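You operate a simulated robot arm through the tools that you are given. There is no shell and no other tool.

Carry out the task below with a simulated robot arm. There is one attempt and no reset: what you move stays moved.

## Task
Make room on the marked spot on the opener table for the yellow brush. At the end: the grey pad from the marked spot on the opener table is on the tool patch of the opener table; the grey steel bush from the marked spot on the opener table is on the silver cover plate; the yellow brush stands where the grey pad stood; the brown heater coil from the marked spot on the opener table stands where the grey steel bush stood; whatever was shut is shut again. Leave all else as you found it, and nothing knocked over.

Only the result counts: the job must be done as asked and must still hold three seconds after the hand-in. Knocking over, shifting, dropping, spilling or breaking anything else fails it. A push-on lid holds only when it is set on centred and level and pressed home; a screw cap is set on level and turned clockwise until tight.

## Robot
A 6-joint arm with a two-finger parallel gripper, fixed in place. Base frame: the origin is on the floor under the middle of its stand, x ahead of it, y to its left, z up; the work surface is at about z = 720. Readings come in mm, rad, newtons and seconds.
With the tool pointing down near the work surface it reaches from about 220 to 620 mm from the base axis. Its first joint turns from -1.152 to 1.152 rad. Payload 2.7 kg.
Tool frame: the origin (TCP) lies between the finger pads and is the grasp point; the fingertips stand 23 mm ahead of it; z points along the fingers, y is the line along which they close. The gripper opens to 94 mm. The fingers are 38 mm wide and 10 mm thick; the gripper's body (54 by 96 mm) begins 39 mm behind the TCP.
Orientation is that of the tool frame in the base frame, as [roll, pitch, yaw] about the fixed x, y, z axes, in that order (R = Rz(yaw) Ry(pitch) Rx(roll)). With the fingers straight down and closing along the base's y, the tool's x points along the base's -x, its y along +y and its z along -z.

## Interface
- The arm moves only by the tool apply_moves. Its argument "series" is a list of rows, each a list of 3 entries, a list of its own where there are three numbers: the shift along the tool's x, y, z in cm, then the turn, a rotation vector about the tool's x, y, z in rad, then the opening in per cent of the stroke, from 0 (shut) to 100 (fully open). In form: [[[x, y, z], [wx, wy, wz], grip], ...]. A call has 1 to 20 rows; each row shifts and turns the commanded pose from where the row before left it, along the tool's axes as they then stand. A row lasts 0.2 s, in which the tool goes at most 50 mm and 0.15 rad; a call with a longer step from one row to the next is refused whole, and so is a gripper value outside its range. Where a pose cannot be reached the arm comes as near as it can. A force on the tool above 40 N (or 10 N above the force at the start of the call, whichever is more), or a blocked arm, ends the call early, and 0.2 s more pass. Each finger travels about 45 mm/s and halts on what it meets, pressing with about 27 N; the grip force reading is that of the motor and also rises with nothing between the fingers. The clock runs only during rows and for 0.2 s after the last one: add rows that do not move to give the fingers time. It gives the time, the measured TCP pose, the force on the tool (base axes), the opening and the grip force at its end, in the units of the frame above (readings bear some noise), with the torque about the TCP (base axes, N m) and any sound that the robot's microphone picked up, and new pictures: "show" is both (left out), scene, wrist or none.
- Cameras (640 x 400 px; columns grow to the right, rows downward): "scene" is fixed at [65.7, -434.5, 1391.1]; the picture's right is [0.82, -0.58, 0.00], its down [-0.41, -0.58, -0.71] and it looks along [0.41, 0.58, -0.70] (base axes); focal length 347 px, centre (320, 200). "wrist" rides on the gripper at [86, 16, -74] in the tool frame; the picture's right is [-0.18, 0.98, 0.00], its down [-0.58, -0.11, -0.81] and it looks along [-0.79, -0.15, 0.59] (tool axes); focal length 243 px, centre (320, 200). There is no depth. A picture from a camera that has moved, and an enlarged one, comes with that camera's place and axes in the base frame and with its lens.
- inspect(camera, box): a new picture of the part [left, top, right, bottom] of that camera's present view, enlarged. No time passes.
- sign_off(): hands the job in; it is judged then, once.

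Places have to be worked out from the pictures, the camera data and where the tool is seen. Open the gripper and draw the arm clear of the work before you hand the job in, unless the task says otherwise.

The tools are called as name(argument=value, ...) on one line, values as JSON. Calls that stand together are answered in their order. apply_moves: Moves the arm, as the interface text tells. Its arguments: {"type":"object","properties":{"series":{"type":"array"},"show":{"type":"string","enum":["both","scene","wrist","none"]}},"required":["series"]} The other tools are called the same way: inspect (camera, box) takes an enlarged picture of a part of a camera's view; sign_off () hands the job in.

At the start:

```text
clock: 0.0
tcp_pos: [278.1, 249.2, 1007.2]
tcp_rot: [3.141, 0.002, -3.141]
force: [0.3, -0.6, 0.6]
ft_torque: [0.0, 0.02, 0.0]
width: 94.0
grasp_force: 0.1
```

scene: 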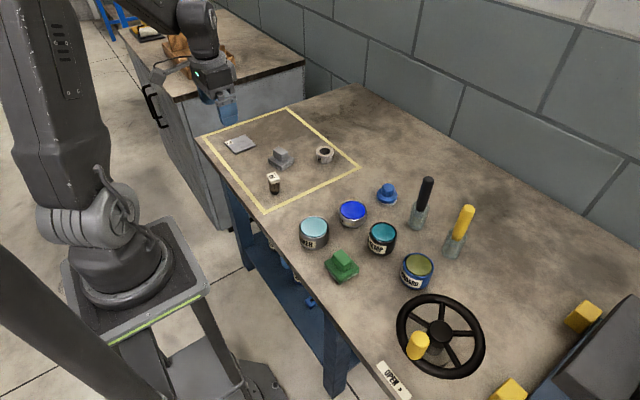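
wrist: 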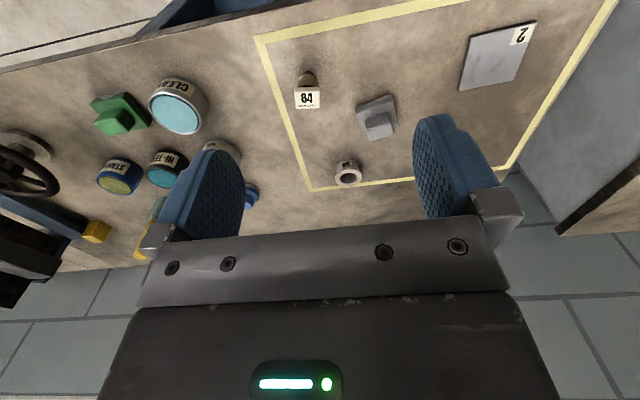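

I'll look closer at the scene before moving: the marked yellow rectangle, the objects inside it and the jars, plus the box with the wheel.

inspect(camera="scene", box=[190, 100, 370, 212])

inspect(camera="scene", box=[280, 160, 500, 298])

inspect(camera="scene", box=[360, 260, 640, 400])

inspect(camera="wrist", box=[240, 0, 640, 250])

inspect(camera="wrist", box=[0, 50, 300, 300])

inspect(camera="scene", box=[80, 0, 320, 150])

```text
3.56 times, centred on (280, 156) of scene
camera zoom: at [65.7, -434.5, 1391.1], right [0.82, -0.58, 0.0], down [-0.41, -0.58, -0.71], along [0.41, 0.58, -0.7], focal length 1235 px, centre (462, 356)
```

zoom: 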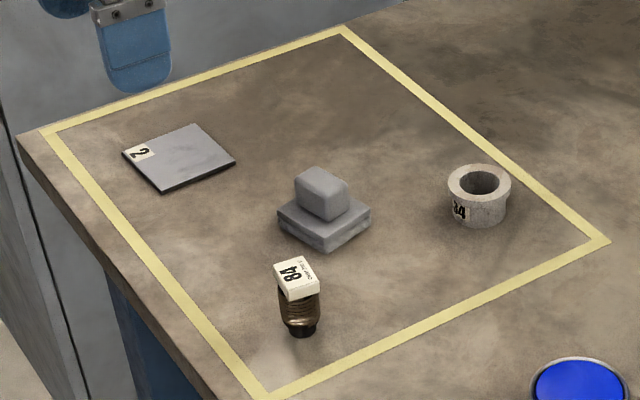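

```text
2.90 times, centred on (390, 229) of scene
camera zoom: at [65.7, -434.5, 1391.1], right [0.82, -0.58, 0.0], down [-0.41, -0.58, -0.71], along [0.41, 0.58, -0.7], focal length 1006 px, centre (117, 116)
```

zoom: 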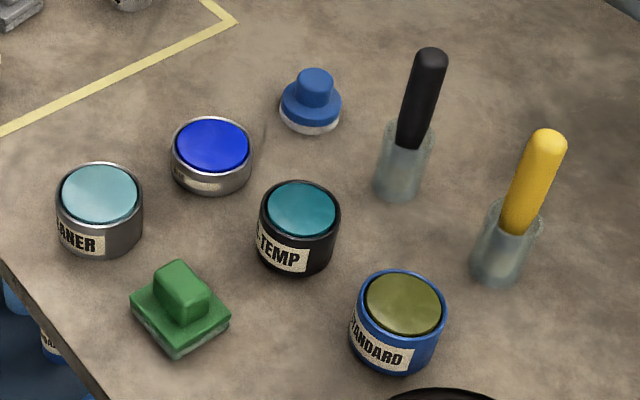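

```text
2.29 times, centred on (500, 330) of scene
camera zoom: at [65.7, -434.5, 1391.1], right [0.82, -0.58, 0.0], down [-0.41, -0.58, -0.71], along [0.41, 0.58, -0.7], focal length 794 px, centre (-91, -97)
```

zoom: 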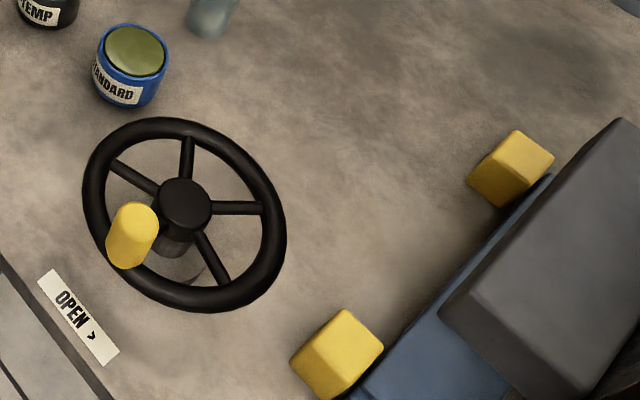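

```text
1.60 times, centred on (440, 125) of wrist
camera zoom: at [191.2, 265.9, 1081.5], right [0.18, 0.98, 0.0], down [0.58, -0.11, 0.81], along [0.79, -0.15, -0.59], focal length 388 px, centre (128, 320)
```

zoom: 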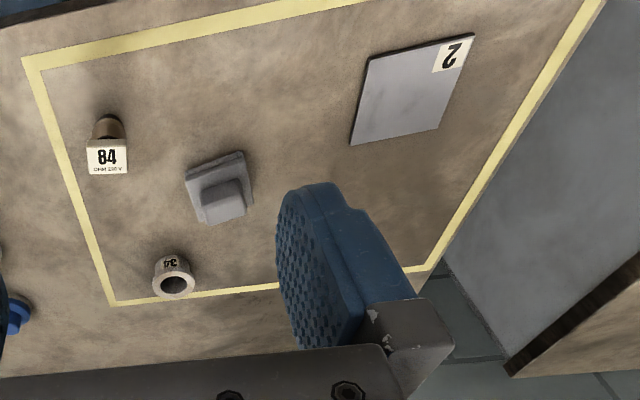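

```text
1.60 times, centred on (150, 175) of wrist
camera zoom: at [191.2, 265.9, 1081.5], right [0.18, 0.98, 0.0], down [0.58, -0.11, 0.81], along [0.79, -0.15, -0.59], focal length 388 px, centre (592, 240)
```

zoom: 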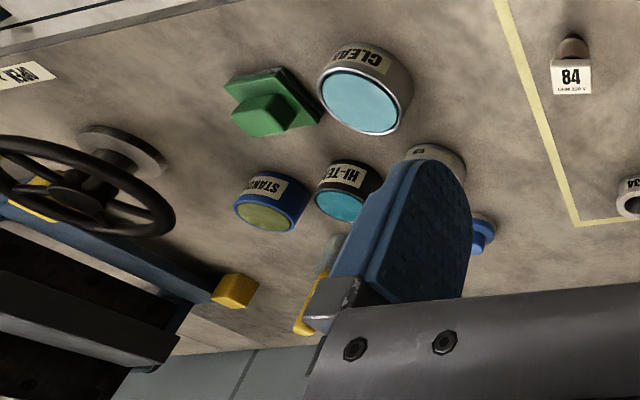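

```text
2.67 times, centred on (200, 75) of scene
camera zoom: at [65.7, -434.5, 1391.1], right [0.82, -0.58, 0.0], down [-0.41, -0.58, -0.71], along [0.41, 0.58, -0.7], focal length 926 px, centre (640, 533)
```

zoom: 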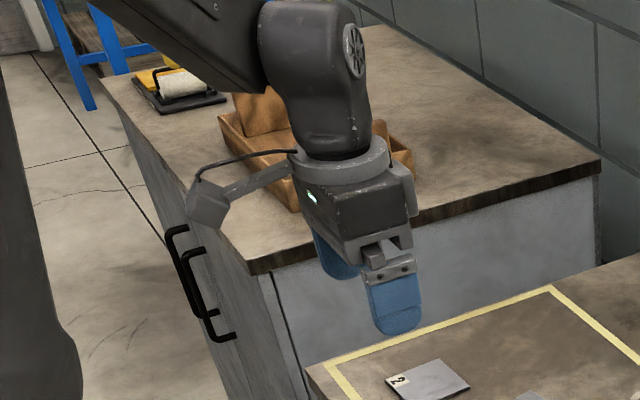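

The marked spot holds the silver plate ("2"), the grey pad, the heater coil ("84") and the bush ("34"). The tool patch isn't evident yet, so I'll move the arm at height toward -y to see the right part of the table and the wheel/box.

apply_moves(series=[[[0, -4, -1], [0, 0, 0], 100], [[0, -4, -1], [0, 0, 0], 100], [[0, -4, -1], [0, 0, 0], 100], [[0, -4, -1], [0, 0, 0], 100], [[0, -4, -1], [0, 0, 0], 100], [[0, -4, 0], [0, 0, 0], 100], [[0, -4, 0], [0, 0, 0], 100], [[0, -4, 0], [0, 0, 0], 100], [[0, -4, 0], [0, 0, 0], 100], [[0, -4, 0], [0, 0, 0], 100]])

```text
clock: 2.2
tcp_pos: [279.0, -150.5, 1055.5]
tcp_rot: [3.14, 0.001, -3.137]
force: [-0.9, 0.2, -0.2]
ft_torque: [0.02, 0.02, 0.03]
width: 94.1
grasp_force: 0.0
camera wrist: at [191.1, -135.9, 1129.2], right [0.18, 0.98, 0.0], down [0.58, -0.11, 0.81], along [0.79, -0.14, -0.59], focal length 243 px, centre (320, 200)
```

scene: 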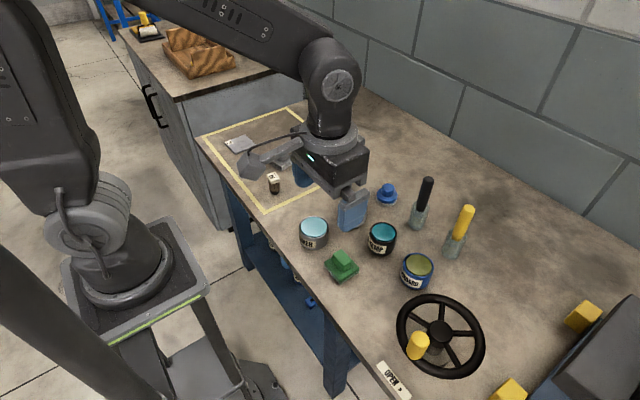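
wrist: 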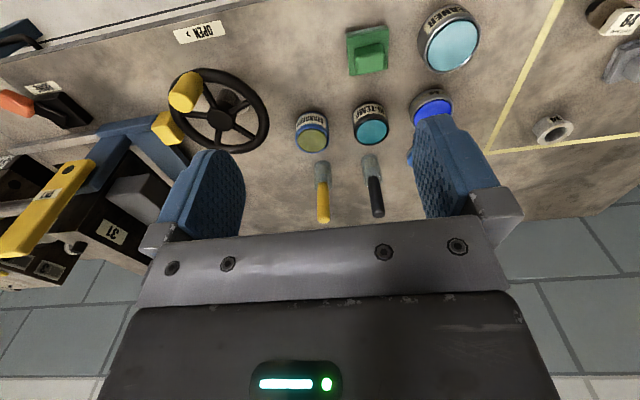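

There's a machine beyond the wheel on the right. I'll inspect it and shift the view further to -y, with the gripper yawed so the camera looks that way.

inspect(camera="wrist", box=[0, 0, 280, 300])

inspect(camera="wrist", box=[270, 80, 430, 240])

apply_moves(series=[[[0, -3, 0], [0, 0, 0.1], 100], [[0, -3, 0], [0, 0, 0.1], 100], [[0, -3, 0], [0, 0, 0.1], 100], [[0, -3, 0], [0, 0, 0.1], 100], [[0, -3, 0], [0, 0, 0.1], 100], [[0, -2, 0], [0, 0, 0.1], 100]])

```text
1.33 times, centred on (140, 150) of wrist
camera zoom: at [191.1, -135.9, 1129.2], right [0.18, 0.98, 0.0], down [0.58, -0.11, 0.81], along [0.79, -0.14, -0.59], focal length 324 px, centre (560, 267)
```

zoom: 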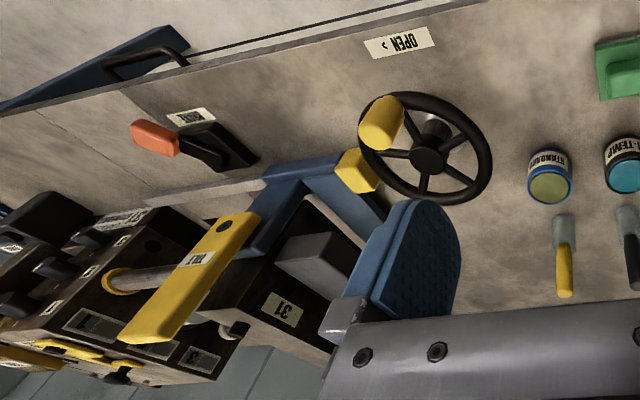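

```text
2.50 times, centred on (350, 160) of wrist
camera zoom: at [191.1, -135.9, 1129.2], right [0.18, 0.98, 0.0], down [0.58, -0.11, 0.81], along [0.79, -0.14, -0.59], focal length 606 px, centre (245, 300)
```

zoom: 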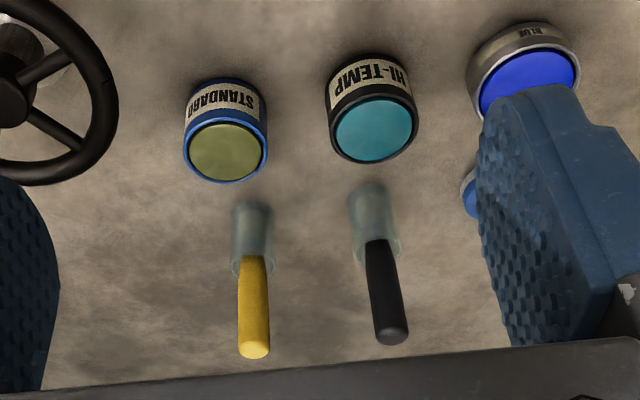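

```text
clock: 3.6
tcp_pos: [238.2, -314.3, 1054.2]
tcp_rot: [3.141, -0.001, 2.543]
force: [0.0, -0.5, 0.8]
ft_torque: [-0.01, 0.0, -0.01]
width: 94.0
grasp_force: 0.0
camera wrist: at [176.4, -251.7, 1129.8], right [0.71, 0.71, 0.0], down [0.42, -0.42, 0.81], along [0.57, -0.57, -0.59], focal length 243 px, centre (320, 200)
```

scene: 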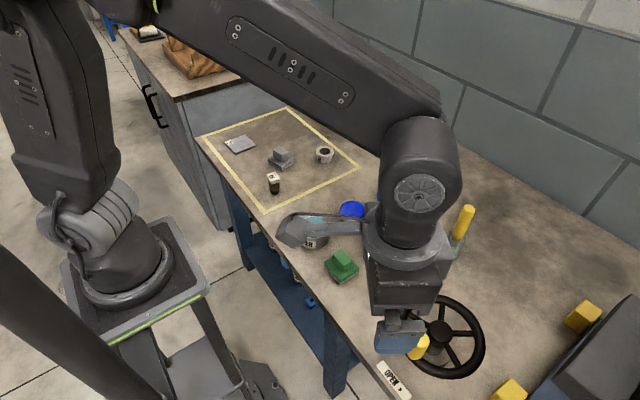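
wrist: 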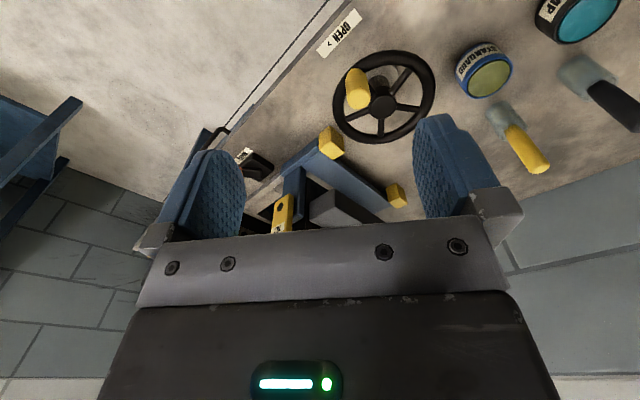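

I'll inspect several areas of both views to find the tool patch and read labels.

inspect(camera="scene", box=[190, 200, 370, 400])

inspect(camera="scene", box=[440, 260, 640, 400])

inspect(camera="wrist", box=[160, 0, 420, 240])

inspect(camera="scene", box=[80, 0, 320, 150])

```text
2.00 times, centred on (280, 300) of scene
camera zoom: at [65.7, -434.5, 1391.1], right [0.82, -0.58, 0.0], down [-0.41, -0.58, -0.71], along [0.41, 0.58, -0.7], focal length 694 px, centre (400, 0)
```

zoom: 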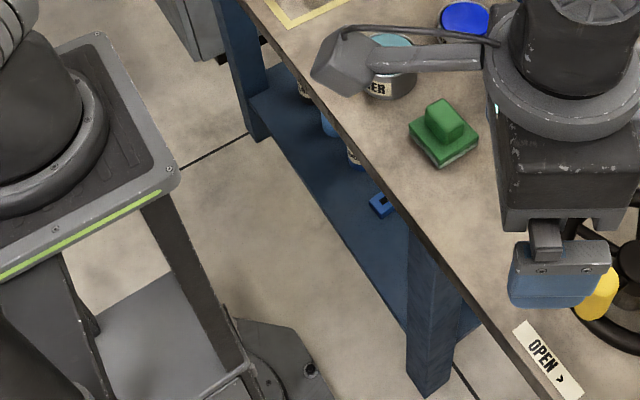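

```text
2.86 times, centred on (540, 330) of scene
camera zoom: at [65.7, -434.5, 1391.1], right [0.82, -0.58, 0.0], down [-0.41, -0.58, -0.71], along [0.41, 0.58, -0.7], focal length 992 px, centre (-309, -171)
```

zoom: 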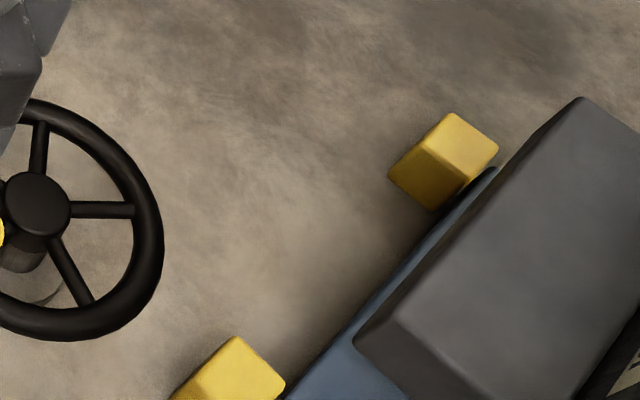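

```text
1.67 times, centred on (290, 120) of wrist
camera zoom: at [176.4, -251.7, 1129.8], right [0.71, 0.71, 0.0], down [0.42, -0.42, 0.81], along [0.57, -0.57, -0.59], focal length 404 px, centre (370, 333)
```

zoom: 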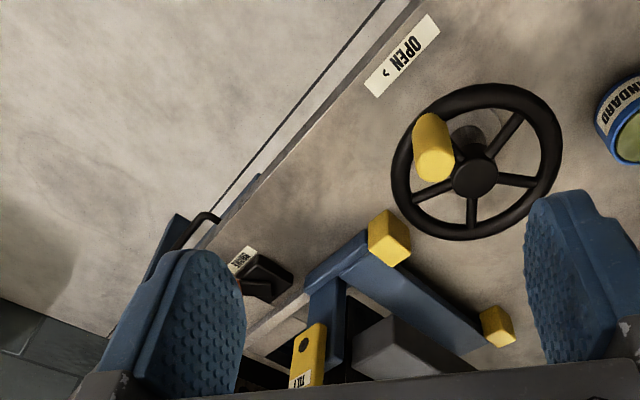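

```text
2.67 times, centred on (200, 75) of scene
camera zoom: at [65.7, -434.5, 1391.1], right [0.82, -0.58, 0.0], down [-0.41, -0.58, -0.71], along [0.41, 0.58, -0.7], focal length 926 px, centre (640, 533)
```

zoom: 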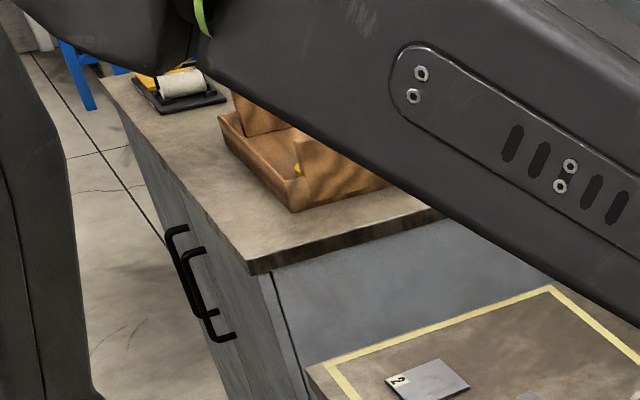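

The tool patch is still not visible. I'll turn the camera further to look along -y at the machine end of the table.

apply_moves(series=[[[0, 0, -3], [0, 0, 0.12], 100], [[0, 0, -3], [0, 0, 0.12], 100], [[0, 0, -3], [0, 0, 0.12], 100], [[0, 0, 0], [0, 0, 0.12], 100], [[0, 0, 0], [0, 0, 0.12], 100], [[0, 0, 0], [0, 0, 0.12], 100]])

```text
clock: 5.0
tcp_pos: [239.8, -315.7, 1144.7]
tcp_rot: [3.14, -0.001, 1.822]
force: [-0.8, 0.7, 0.2]
ft_torque: [0.03, 0.04, 0.01]
width: 93.8
grasp_force: 0.0
camera wrist: at [233.8, -225.7, 1220.3], right [1.0, 0.07, 0.0], down [0.04, -0.59, 0.81], along [0.05, -0.8, -0.59], focal length 243 px, centre (320, 200)
```

scene: 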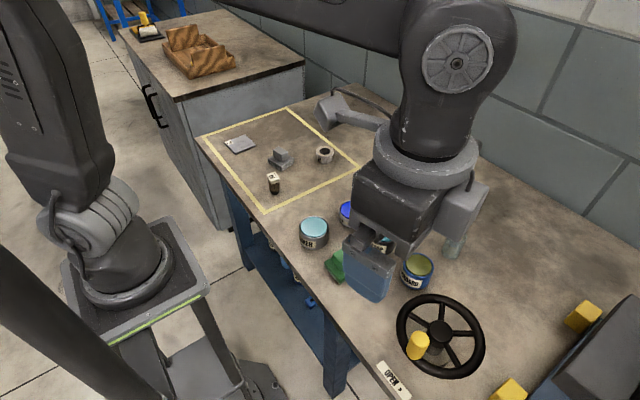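
wrist: 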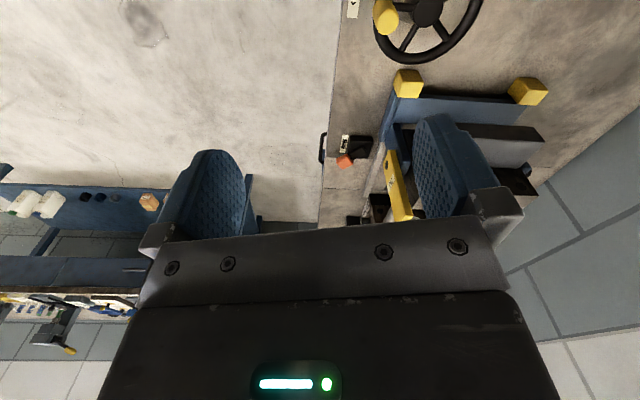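

Zooming on the machine and lever to read labels.

inspect(camera="wrist", box=[310, 0, 560, 230])

inspect(camera="wrist", box=[310, 110, 440, 230])

inspect(camera="scene", box=[190, 100, 370, 212])

inspect(camera="scene", box=[100, 0, 320, 140])

```text
1.74 times, centred on (435, 115) of wrist
camera zoom: at [233.8, -225.7, 1220.3], right [1.0, 0.07, 0.0], down [0.04, -0.59, 0.81], along [0.05, -0.8, -0.59], focal length 422 px, centre (120, 348)
```

zoom: 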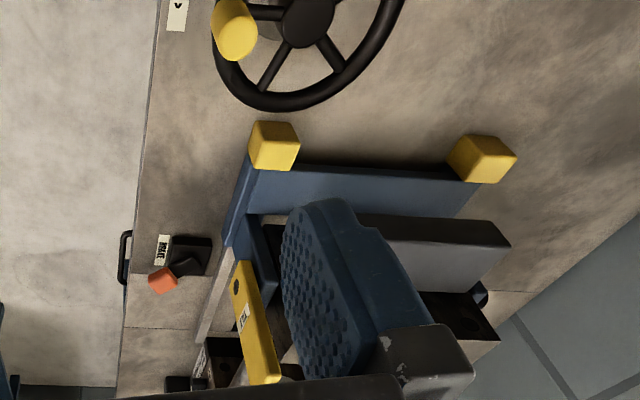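

```text
3.33 times, centred on (375, 170) of wrist
camera zoom: at [233.8, -225.7, 1220.3], right [1.0, 0.07, 0.0], down [0.04, -0.59, 0.81], along [0.05, -0.8, -0.59], focal length 809 px, centre (137, 300)
```

zoom: 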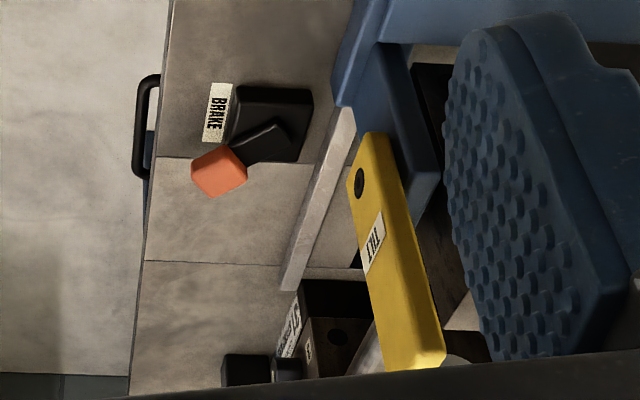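

```text
3.56 times, centred on (280, 156) of scene
camera zoom: at [65.7, -434.5, 1391.1], right [0.82, -0.58, 0.0], down [-0.41, -0.58, -0.71], along [0.41, 0.58, -0.7], focal length 1235 px, centre (462, 356)
```

zoom: 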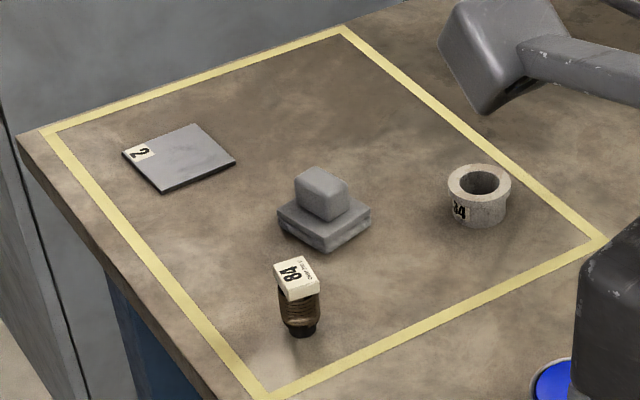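

```text
2.86 times, centred on (210, 70) of scene
camera zoom: at [65.7, -434.5, 1391.1], right [0.82, -0.58, 0.0], down [-0.41, -0.58, -0.71], along [0.41, 0.58, -0.7], focal length 992 px, centre (634, 571)
```

zoom: 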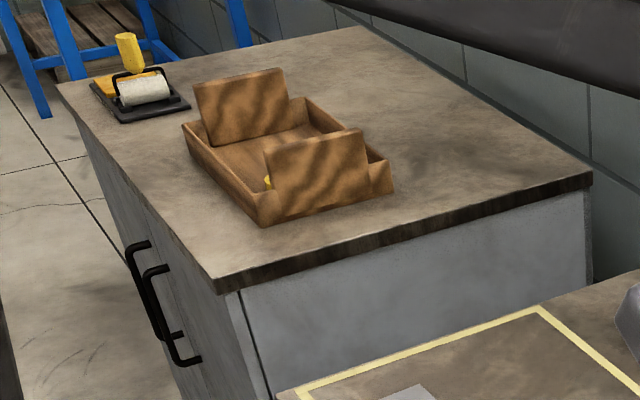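

The labels show "BRAKE"/"TILT" on a machine that lies beyond the task items. I'll turn back and look at the middle of the table from above, close up, for any marked tool patch and for accurate positions.

apply_moves(series=[[[0, 0, 0], [0, 0, -0.132], 100], [[0, 0, 0], [0, 0, -0.132], 100], [[0, 0, 0], [0, 0, -0.132], 100], [[0, 0, 0], [0, 0, -0.132], 100], [[0, 0, 0], [0, 0, -0.132], 100], [[0, 0, 0], [0, 0, -0.132], 100], [[0, 0, 0], [0, 0, -0.132], 100], [[0, 0, 0], [0, 0, -0.132], 100], [[0, 0, 0], [0, 0, -0.132], 100], [[0, 0, 0], [0, 0, -0.132], 100], [[0, 4, 0], [0, 0, 0], 100], [[0, 4, 0], [0, 0, 0], 100], [[0, 4, 0], [0, 0, 0], 100], [[0, 4, 0], [0, 0, 0], 100], [[0, 4, 0], [0, 0, 0], 100], [[0, 4, 0], [0, 0, 0], 100], [[0, 4, 0], [0, 0, 0], 100], [[0, 4, 0], [0, 0, 0], 100]])

```text
clock: 8.8
tcp_pos: [237.8, 5.0, 1145.8]
tcp_rot: [3.139, 0.001, 3.141]
force: [0.6, -0.6, -0.6]
ft_torque: [-0.02, -0.01, -0.02]
width: 94.2
grasp_force: 0.0
camera wrist: at [151.3, 21.6, 1220.3], right [0.18, 0.98, 0.0], down [0.58, -0.11, 0.81], along [0.79, -0.15, -0.59], focal length 243 px, centre (320, 200)
```

scene: 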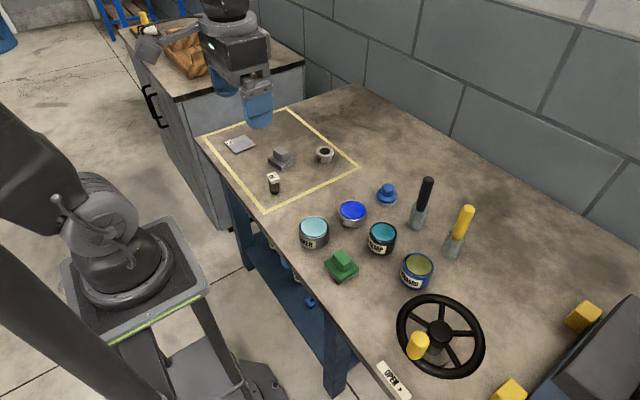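
wrist: 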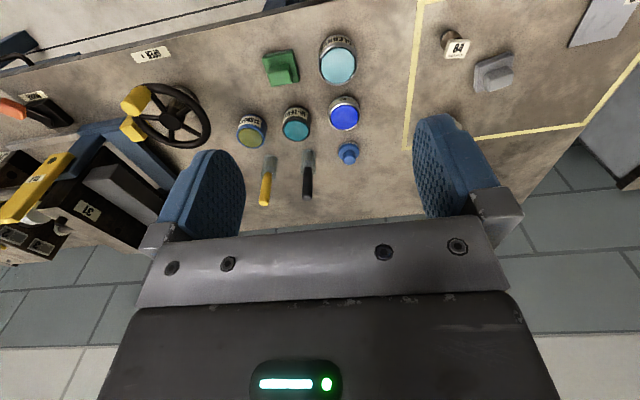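

No arm in the way now; I'll zoom in on the middle of the table from both cameras to look for patch markings and measure positions.

inspect(camera="wrist", box=[220, 30, 420, 230])

inspect(camera="scene", box=[290, 160, 410, 290])

inspect(camera="scene", box=[370, 160, 500, 300])

inspect(camera="scene", box=[320, 70, 640, 270])

inspect(camera="wrist", box=[400, 0, 640, 150])

```text
2.00 times, centred on (320, 130) of wrist
camera zoom: at [151.3, 21.6, 1220.3], right [0.18, 0.98, 0.0], down [0.58, -0.11, 0.81], along [0.79, -0.15, -0.59], focal length 485 px, centre (320, 340)
```

zoom: 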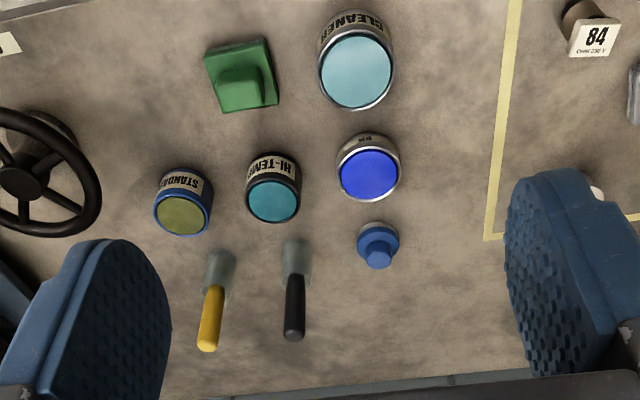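

```text
3.08 times, centred on (350, 225) of scene
camera zoom: at [65.7, -434.5, 1391.1], right [0.82, -0.58, 0.0], down [-0.41, -0.58, -0.71], along [0.41, 0.58, -0.7], focal length 1068 px, centre (228, 123)
```

zoom: 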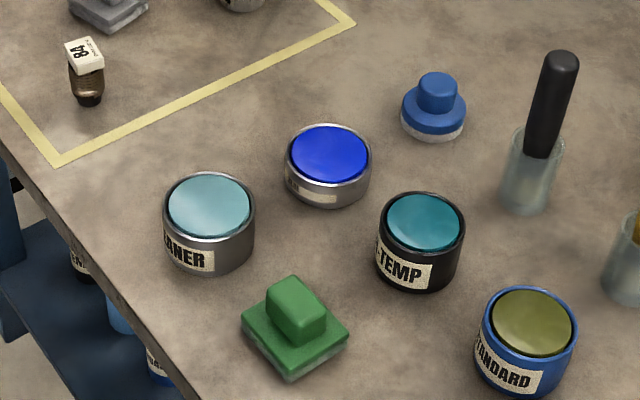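

```text
2.86 times, centred on (435, 230) of scene
camera zoom: at [65.7, -434.5, 1391.1], right [0.82, -0.58, 0.0], down [-0.41, -0.58, -0.71], along [0.41, 0.58, -0.7], focal length 992 px, centre (-9, 114)
```

zoom: 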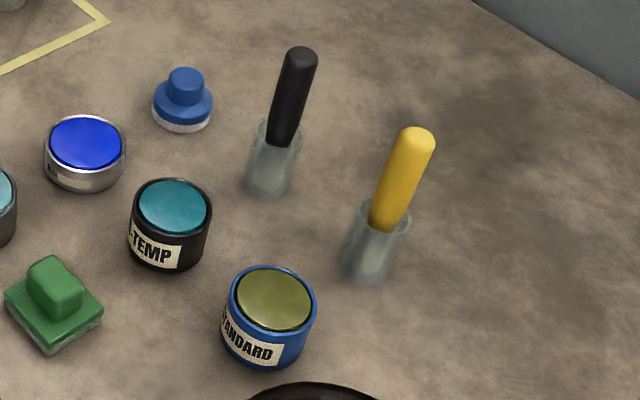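

```text
2.00 times, centred on (480, 170) of scene
camera zoom: at [65.7, -434.5, 1391.1], right [0.82, -0.58, 0.0], down [-0.41, -0.58, -0.71], along [0.41, 0.58, -0.7], focal length 694 px, centre (0, 260)
```

zoom: 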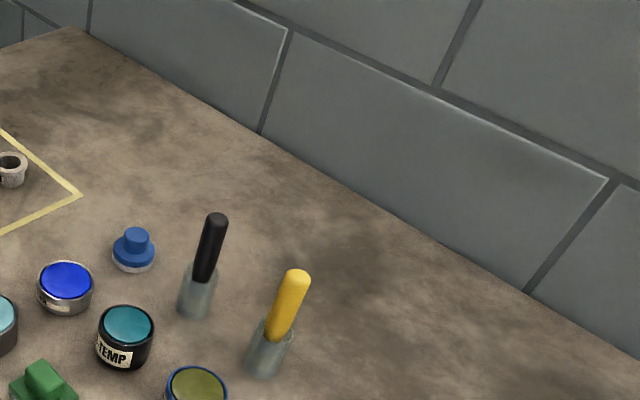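

```text
2.67 times, centred on (520, 75) of wrist
camera zoom: at [151.3, 21.6, 1220.3], right [0.18, 0.98, 0.0], down [0.58, -0.11, 0.81], along [0.79, -0.15, -0.59], focal length 647 px, centre (-213, 533)
```

zoom: 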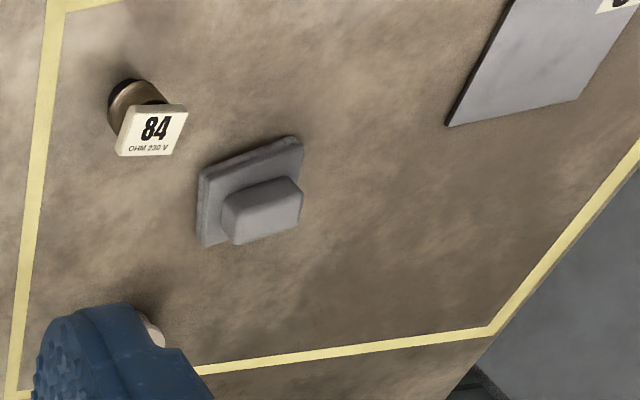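

The brushes seem to be standing on fuzzy bristles. I'll bring the wrist camera closer to the brushes to see their shape and size.

apply_moves(series=[[[-1.92, -2.05, 2.3], [0, 0, 0], 100], [[-1.92, -2.05, 2.3], [0, 0, 0], 100], [[-1.92, -2.05, 2.3], [0, 0, 0], 100], [[-1.92, -2.05, 2.3], [0, 0, 0], 100], [[-1.92, -2.05, 2.3], [0, 0, 0], 100], [[-1.92, -2.05, 2.3], [0, 0, 0], 100], [[-1.92, -2.05, 2.3], [0, 0, 0], 100], [[-1.92, -2.05, 2.3], [0, 0, 0], 100], [[-1.92, -2.05, 2.3], [0, 0, 0], 100], [[-1.92, -2.05, 2.3], [0, 0, 0], 100]])

```text
clock: 11.0
tcp_pos: [431.4, -197.7, 916.3]
tcp_rot: [3.14, -0.002, -3.139]
force: [0.1, 0.6, -1.7]
ft_torque: [-0.02, 0.02, 0.04]
width: 93.7
grasp_force: 0.1
camera wrist: at [345.4, -181.6, 991.9], right [0.18, 0.98, 0.0], down [0.58, -0.11, 0.81], along [0.79, -0.15, -0.59], focal length 243 px, centre (320, 200)
```

scene: 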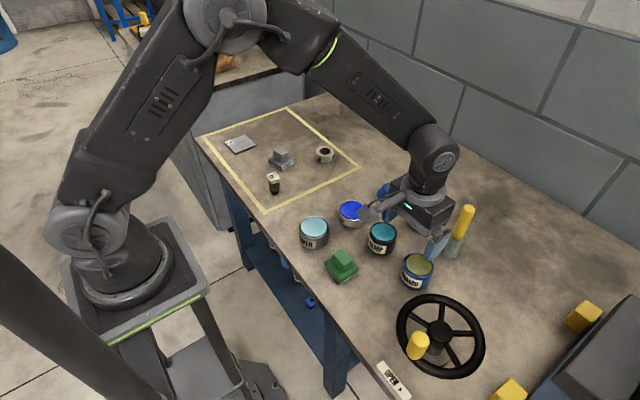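
wrist: 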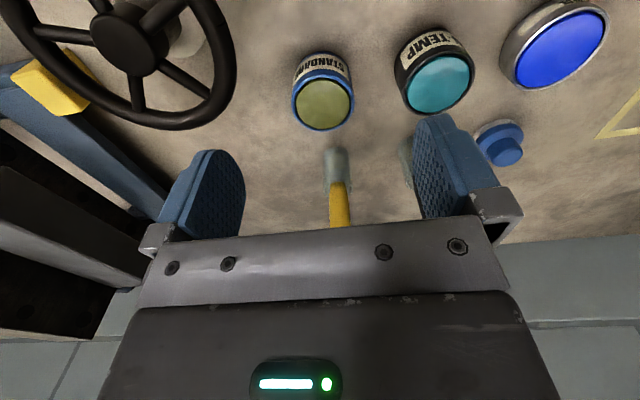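

Let me zoom in on the yellow brush from this closer view and from the scene camera.

inspect(camera="wrist", box=[270, 110, 420, 235])

inspect(camera="scene", box=[410, 190, 500, 280])

```text
3.20 times, centred on (345, 172) of wrist
camera zoom: at [345.4, -181.6, 991.9], right [0.18, 0.98, 0.0], down [0.58, -0.11, 0.81], along [0.79, -0.15, -0.59], focal length 776 px, centre (240, 288)
```

zoom: 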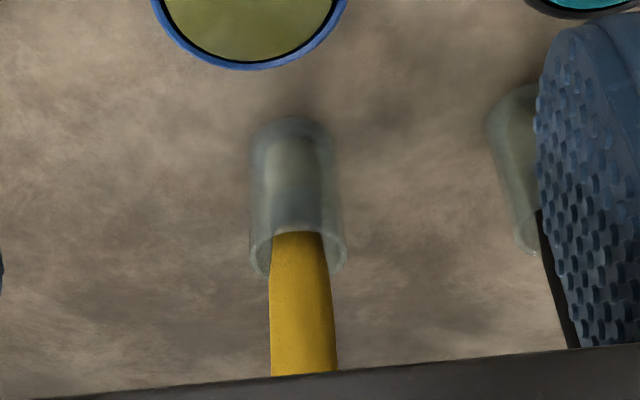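

```text
4.44 times, centred on (455, 235) of scene
camera zoom: at [65.7, -434.5, 1391.1], right [0.82, -0.58, 0.0], down [-0.41, -0.58, -0.71], along [0.41, 0.58, -0.7], focal length 1543 px, centre (-280, 44)
```

zoom: 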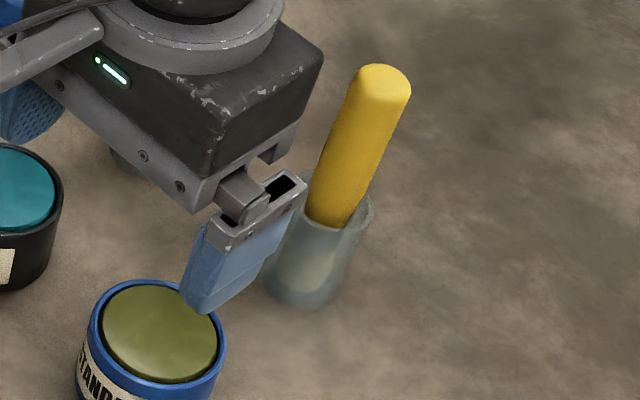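

The items form a 3×3 grid on the tool area (x≈365/486/607, y≈13/−97/−207), with a free cell at about (365, −207) and the brush at about (605, −206). Next I'll view the marked spot from closer to locate the pad, bush, coil and plate.

apply_moves(series=[[[1.1, 3.93, 0.3], [0, 0, 0], 100], [[1.1, 3.93, 0.3], [0, 0, 0], 100], [[1.1, 3.93, 0.3], [0, 0, 0], 100], [[1.1, 3.93, 0.3], [0, 0, 0], 100], [[1.1, 3.93, 0.3], [0, 0, 0], 100], [[1.1, 3.93, 0.3], [0, 0, 0], 100], [[1.1, 3.93, 0.3], [0, 0, 0], 100], [[1.1, 3.93, 0.4], [0, 0, 0], 100], [[1.1, 3.93, 0.4], [0, 0, 0], 100], [[1.1, 3.93, 0.4], [0, 0, 0], 100], [[1.1, 3.93, 0.5], [0, 0, 0], 100], [[1.1, 3.93, 0.5], [0, 0, 0], 100], [[1.1, 3.93, 0.5], [0, 0, 0], 100], [[1.1, 3.93, 0.6], [0, 0, 0], 100]])

```text
clock: 14.0
tcp_pos: [275.7, 350.6, 864.0]
tcp_rot: [3.14, 0.002, -3.141]
force: [-0.4, 0.5, 0.5]
ft_torque: [-0.04, -0.04, 0.01]
width: 94.0
grasp_force: 0.1
camera wrist: at [189.7, 368.1, 939.7], right [0.18, 0.98, 0.0], down [0.58, -0.11, 0.81], along [0.79, -0.15, -0.59], focal length 243 px, centre (320, 200)
```

scene: 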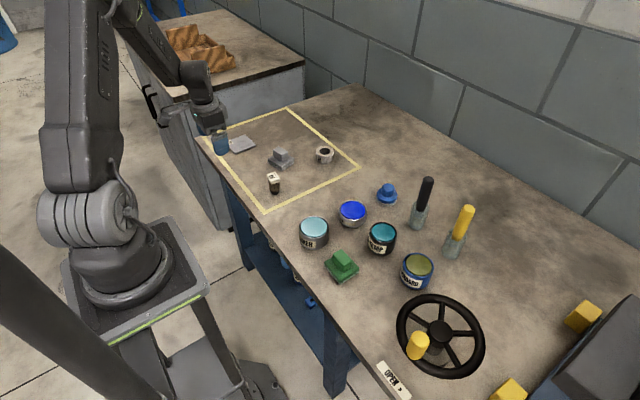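
wrist: 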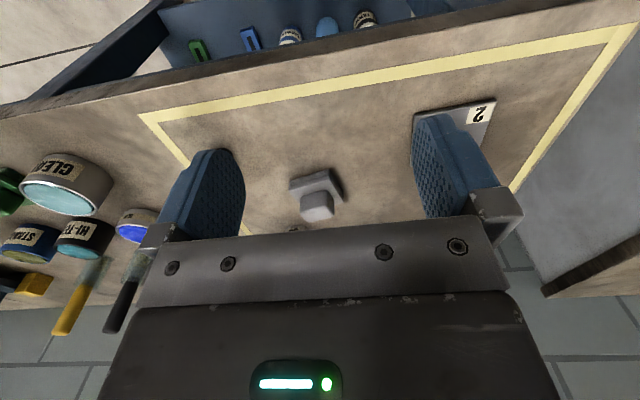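

The fingers hide part of the scene. I'll zoom on the pad, then rise a bit for a fuller view.

inspect(camera="wrist", box=[250, 130, 400, 240])

inspect(camera="scene", box=[250, 130, 350, 200])

apply_moves(series=[[[0.5, -1.5, -3], [0, 0, 0], 100], [[0.5, -1.5, -3], [0, 0, 0], 100], [[0.5, -1.5, -3], [0, 0, 0], 100], [[0.5, -1.5, -2], [0, 0, 0], 100]])

```text
3.64 times, centred on (325, 185) of wrist
camera zoom: at [189.7, 368.1, 939.7], right [0.18, 0.98, 0.0], down [0.58, -0.11, 0.81], along [0.79, -0.15, -0.59], focal length 882 px, centre (302, 254)
```

zoom: 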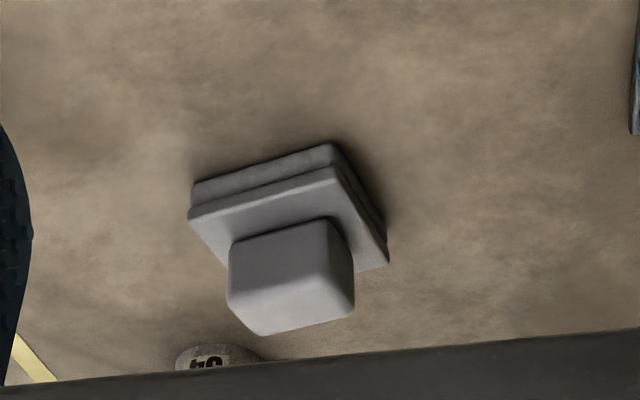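

```text
5.71 times, centred on (300, 165) of scene
camera zoom: at [65.7, -434.5, 1391.1], right [0.82, -0.58, 0.0], down [-0.41, -0.58, -0.71], along [0.41, 0.58, -0.7], focal length 1984 px, centre (434, 400)
```

zoom: 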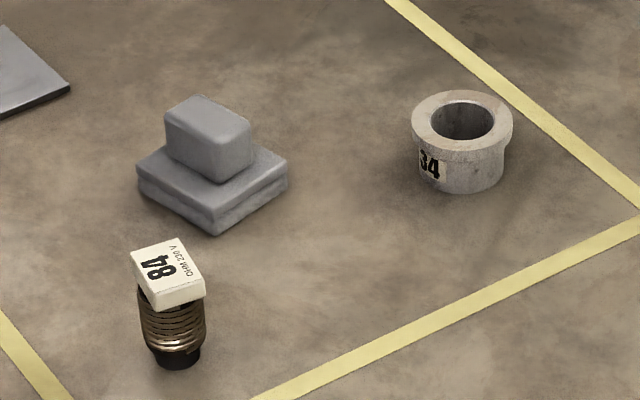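

```text
clock: 15.0
tcp_pos: [258.0, 290.4, 974.7]
tcp_rot: [3.14, 0.0, -3.141]
force: [0.6, -0.1, -0.2]
ft_torque: [0.0, 0.03, 0.01]
width: 94.1
grasp_force: 0.1
camera wrist: at [171.3, 306.9, 1048.7], right [0.18, 0.98, 0.0], down [0.58, -0.11, 0.81], along [0.79, -0.15, -0.59], focal length 243 px, centre (320, 200)
```

scene: 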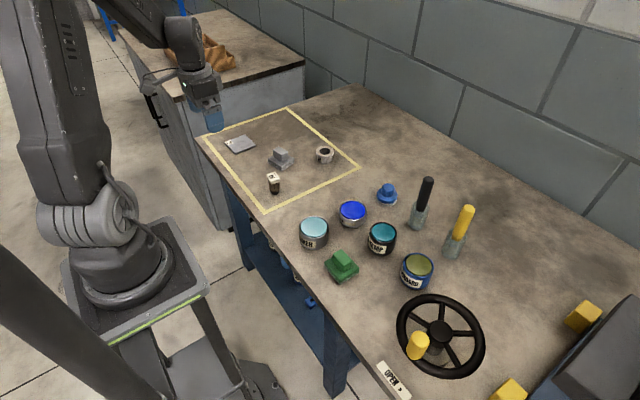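
wrist: 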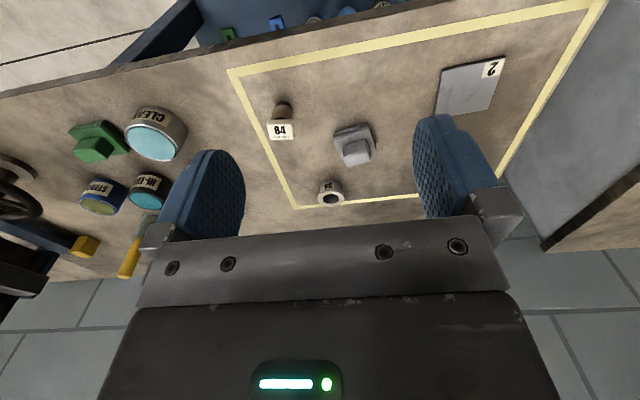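

I've estimated: bush (573, 257), coil (372, 218), pad (454, 319; rotated ≈14°), plate centre (392, 478). I'll start with the bush: hover above it with the gripper turned radially.

apply_moves(series=[[[-3.94, -0.41, 1.56], [0, 0, 0], 90], [[-3.94, -0.41, 1.56], [0, 0, 0], 90], [[-3.94, -0.41, 1.56], [0, 0, 0], 90], [[-3.94, -0.41, 1.56], [0, 0, 0], 90], [[-3.94, -0.41, 1.56], [0, 0, 0], 90], [[-3.94, -0.41, 1.56], [0, 0, 0], 90], [[-3.94, -0.41, 1.56], [0, 0, 0], 90], [[-3.94, -0.41, 1.56], [0, 0, 0], 90], [[0, 0, 0], [0, 0, -0.14], 90], [[0, 0, 0], [0, 0, -0.14], 90], [[0, 0, 0], [0, 0, -0.14], 90], [[0, 0, 0], [0, 0, 0], 90]])

```text
clock: 17.6
tcp_pos: [571.4, 258.8, 846.4]
tcp_rot: [3.14, 0.0, -2.717]
force: [-0.1, -1.2, -0.1]
ft_torque: [-0.01, -0.01, -0.02]
width: 84.5
grasp_force: 0.0
camera wrist: at [486.6, 239.1, 922.4], right [-0.24, 0.97, 0.0], down [0.57, 0.14, 0.81], along [0.78, 0.19, -0.59], focal length 243 px, centre (320, 200)
```

scene: 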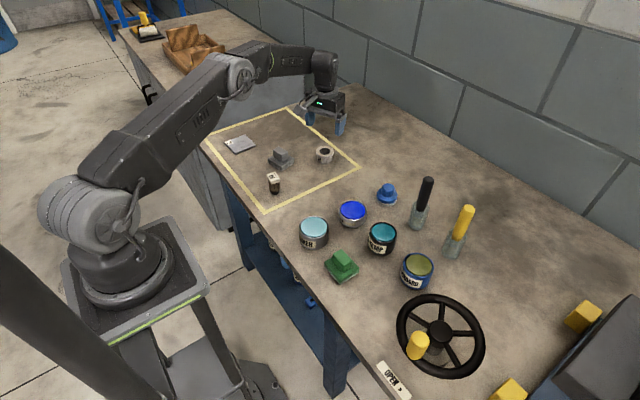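
wrist: 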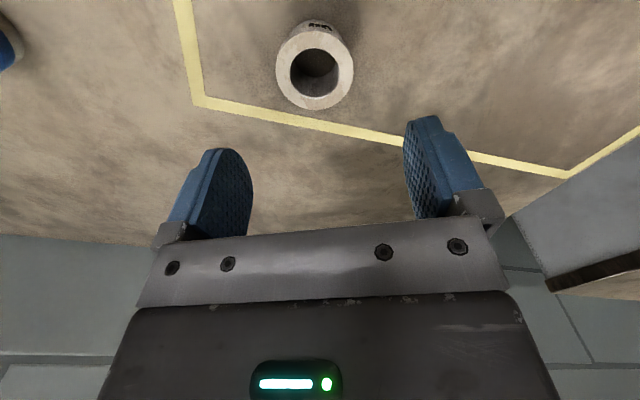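

I reached above the bush. Zooming to centre precisely on it.

inspect(camera="wrist", box=[240, 0, 400, 130])

```text
3.08 times, centred on (320, 65) of wrist
camera zoom: at [486.6, 239.1, 922.4], right [-0.24, 0.97, 0.0], down [0.57, 0.14, 0.81], along [0.78, 0.19, -0.59], focal length 746 px, centre (320, 615)
```

zoom: 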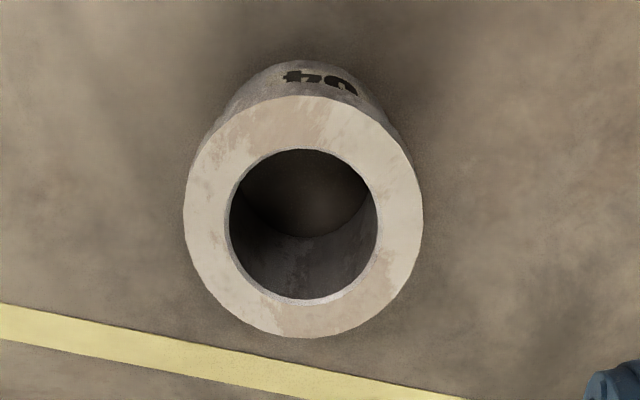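

Bush centre is about (567, 255), top z≈750, flange Ø≈54. I'll shift ~6 mm back and descend to TCP z≈748.

apply_moves(series=[[[0.56, -0.17, 2.5], [0, 0, 0], 90], [[0, 0, 2.5], [0, 0, 0], 90], [[0, 0, 2.5], [0, 0, 0], 90], [[0, 0, 1.2], [0, 0, 0], 90], [[0, 0, 0], [0, 0, 0], 90]])

```text
clock: 18.8
tcp_pos: [566.6, 257.2, 759.9]
tcp_rot: [3.14, 0.002, -2.721]
force: [-0.2, 0.1, -0.5]
ft_torque: [-0.01, 0.01, 0.0]
width: 84.3
grasp_force: 0.0
camera wrist: at [480.8, 236.0, 835.7], right [-0.23, 0.97, 0.0], down [0.57, 0.14, 0.81], along [0.78, 0.19, -0.59], focal length 243 px, centre (320, 200)
```

scene: 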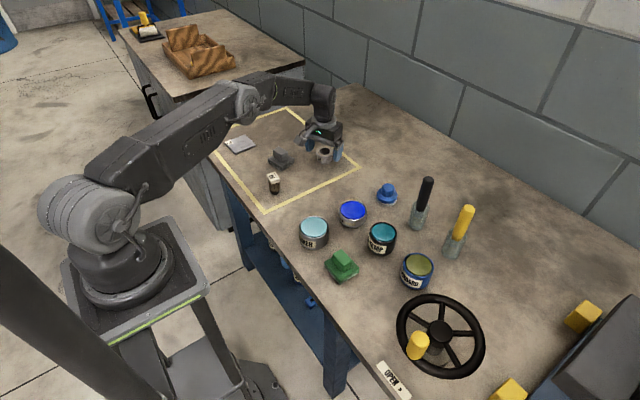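
wrist: 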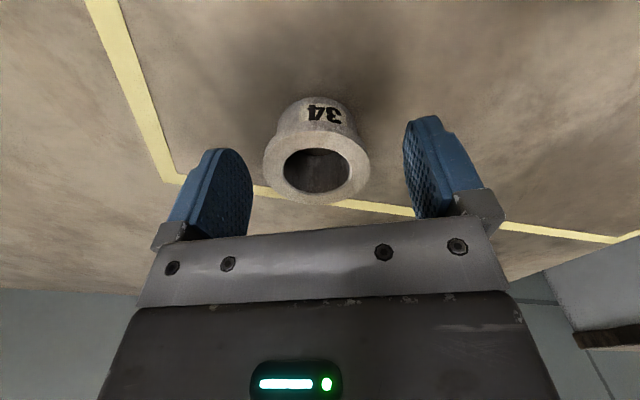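

Well centred. Descend 12 mm more and close on the bush.

apply_moves(series=[[[0, -0.15, 1.2], [0, 0, 0], 90], [[0, 0, 0], [0, 0, 0], 90], [[0, 0, 0], [0, 0, 0], 40], [[0, 0, 0], [0, 0, 0], 40], [[0, 0, 0], [0, 0, 0], 40], [[0, 0, 0], [0, 0, 0], 40]])

```text
clock: 20.2
tcp_pos: [567.6, 253.8, 748.2]
tcp_rot: [3.139, 0.001, -2.721]
force: [-0.3, -0.7, 1.0]
ft_torque: [0.03, 0.0, 0.02]
width: 49.5
grasp_force: 26.8
camera wrist: at [482.0, 234.7, 823.6], right [-0.23, 0.97, 0.0], down [0.57, 0.14, 0.81], along [0.78, 0.19, -0.59], focal length 243 px, centre (320, 200)
```

scene: 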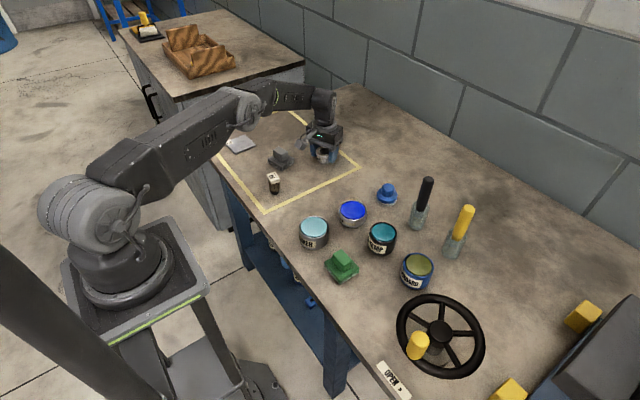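
wrist: 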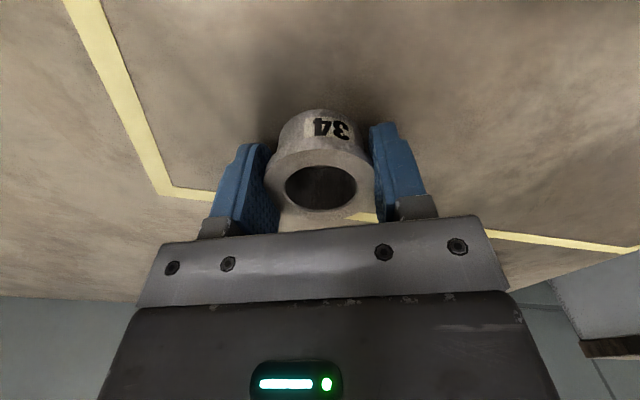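

The bush is gripped (width 49.5). Its spot was about (567.5, 254.5). Lifting and carrying it over toward the silver plate at about (391, 477).

apply_moves(series=[[[0, 0, -1], [0, 0, 0], 40], [[0, 0, -2.5], [0, 0, 0], 40], [[0, 0, -3], [0, 0, 0], 40], [[0, 0, -2.5], [0, 0, 0], 40], [[0.7, 2.76, 0], [0, 0, 0], 40], [[0.7, 2.76, 0], [0, 0, 0], 40], [[0.7, 2.76, 0], [0, 0, 0], 40], [[0.7, 2.76, 0], [0, 0, 0], 40], [[0.7, 2.76, 0], [0, 0, 0], 40], [[0.7, 2.76, 0], [0, 0, 0], 40], [[0.7, 2.76, 0], [0, 0, 0], 40], [[0.7, 2.76, 0], [0, 0, 0], 40], [[0.7, 2.76, 0], [0, 0, 0], 40], [[0.7, 2.76, 0], [0, 0, 0], 40], [[0, 0, 0], [0, 0, 0], 40]])

```text
clock: 23.4
tcp_pos: [391.6, 477.7, 838.8]
tcp_rot: [3.139, -0.001, -2.72]
force: [0.3, -0.5, -1.8]
ft_torque: [-0.02, -0.02, 0.01]
width: 49.6
grasp_force: 26.6
camera wrist: at [306.1, 457.5, 913.7], right [-0.23, 0.97, 0.0], down [0.58, 0.14, 0.81], along [0.78, 0.19, -0.59], focal length 243 px, centre (320, 200)
```

scene: 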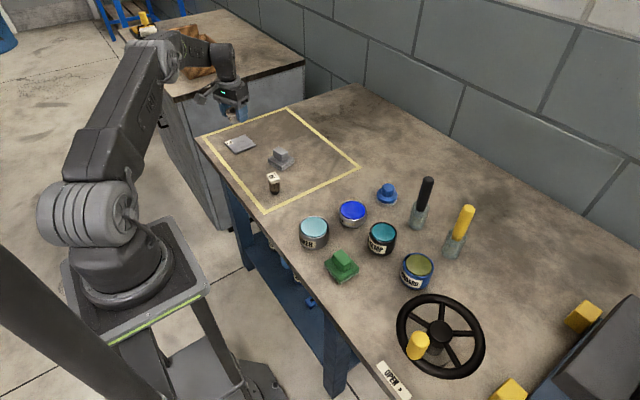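
wrist: 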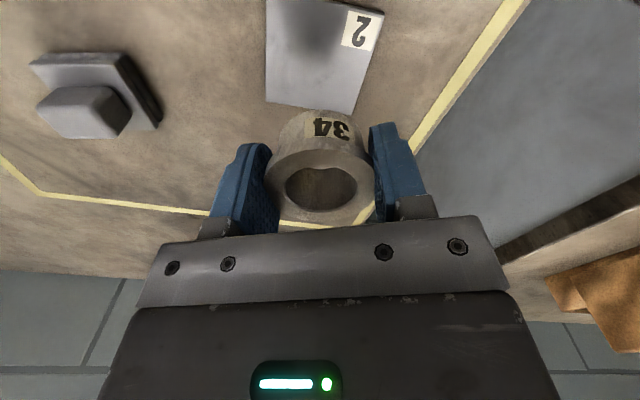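

The plate centre computes to about (389.6, 475.5). Adjusting and descending to just above it.

apply_moves(series=[[[0.27, -0.12, 1.5], [0, 0, 0], 40], [[0, 0, 2], [0, 0, 0], 40], [[0, 0, 2], [0, 0, 0], 40], [[0, 0, 2], [0, 0, 0], 40], [[0, 0, 0.5], [0, 0, 0], 40], [[0, 0, 0], [0, 0, 0], 40]])

inspect(camera="scene", box=[200, 100, 290, 170])

```text
clock: 24.8
tcp_pos: [390.7, 476.1, 758.5]
tcp_rot: [3.138, 0.0, -2.722]
force: [0.0, -0.3, -1.8]
ft_torque: [-0.02, 0.01, -0.01]
width: 49.5
grasp_force: 27.1
camera wrist: at [303.8, 456.6, 833.9], right [-0.23, 0.97, 0.0], down [0.57, 0.14, 0.81], along [0.78, 0.19, -0.59], focal length 243 px, centre (320, 200)
```

scene: 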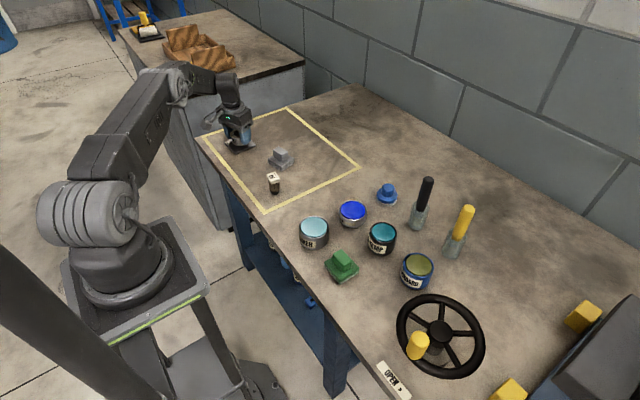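
wrist: 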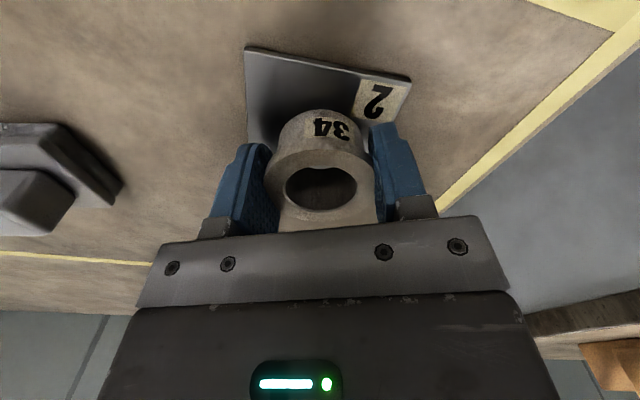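

```text
5.71 times, centred on (245, 135) of scene
camera zoom: at [65.7, -434.4, 1391.1], right [0.82, -0.58, 0.0], down [-0.41, -0.58, -0.71], along [0.41, 0.58, -0.7], focal length 1984 px, centre (749, 571)
```

zoom: 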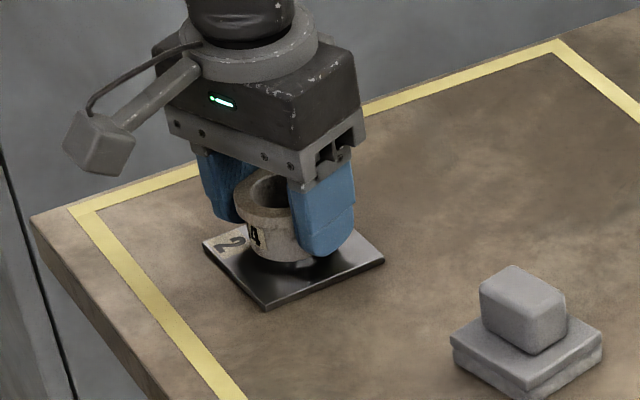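

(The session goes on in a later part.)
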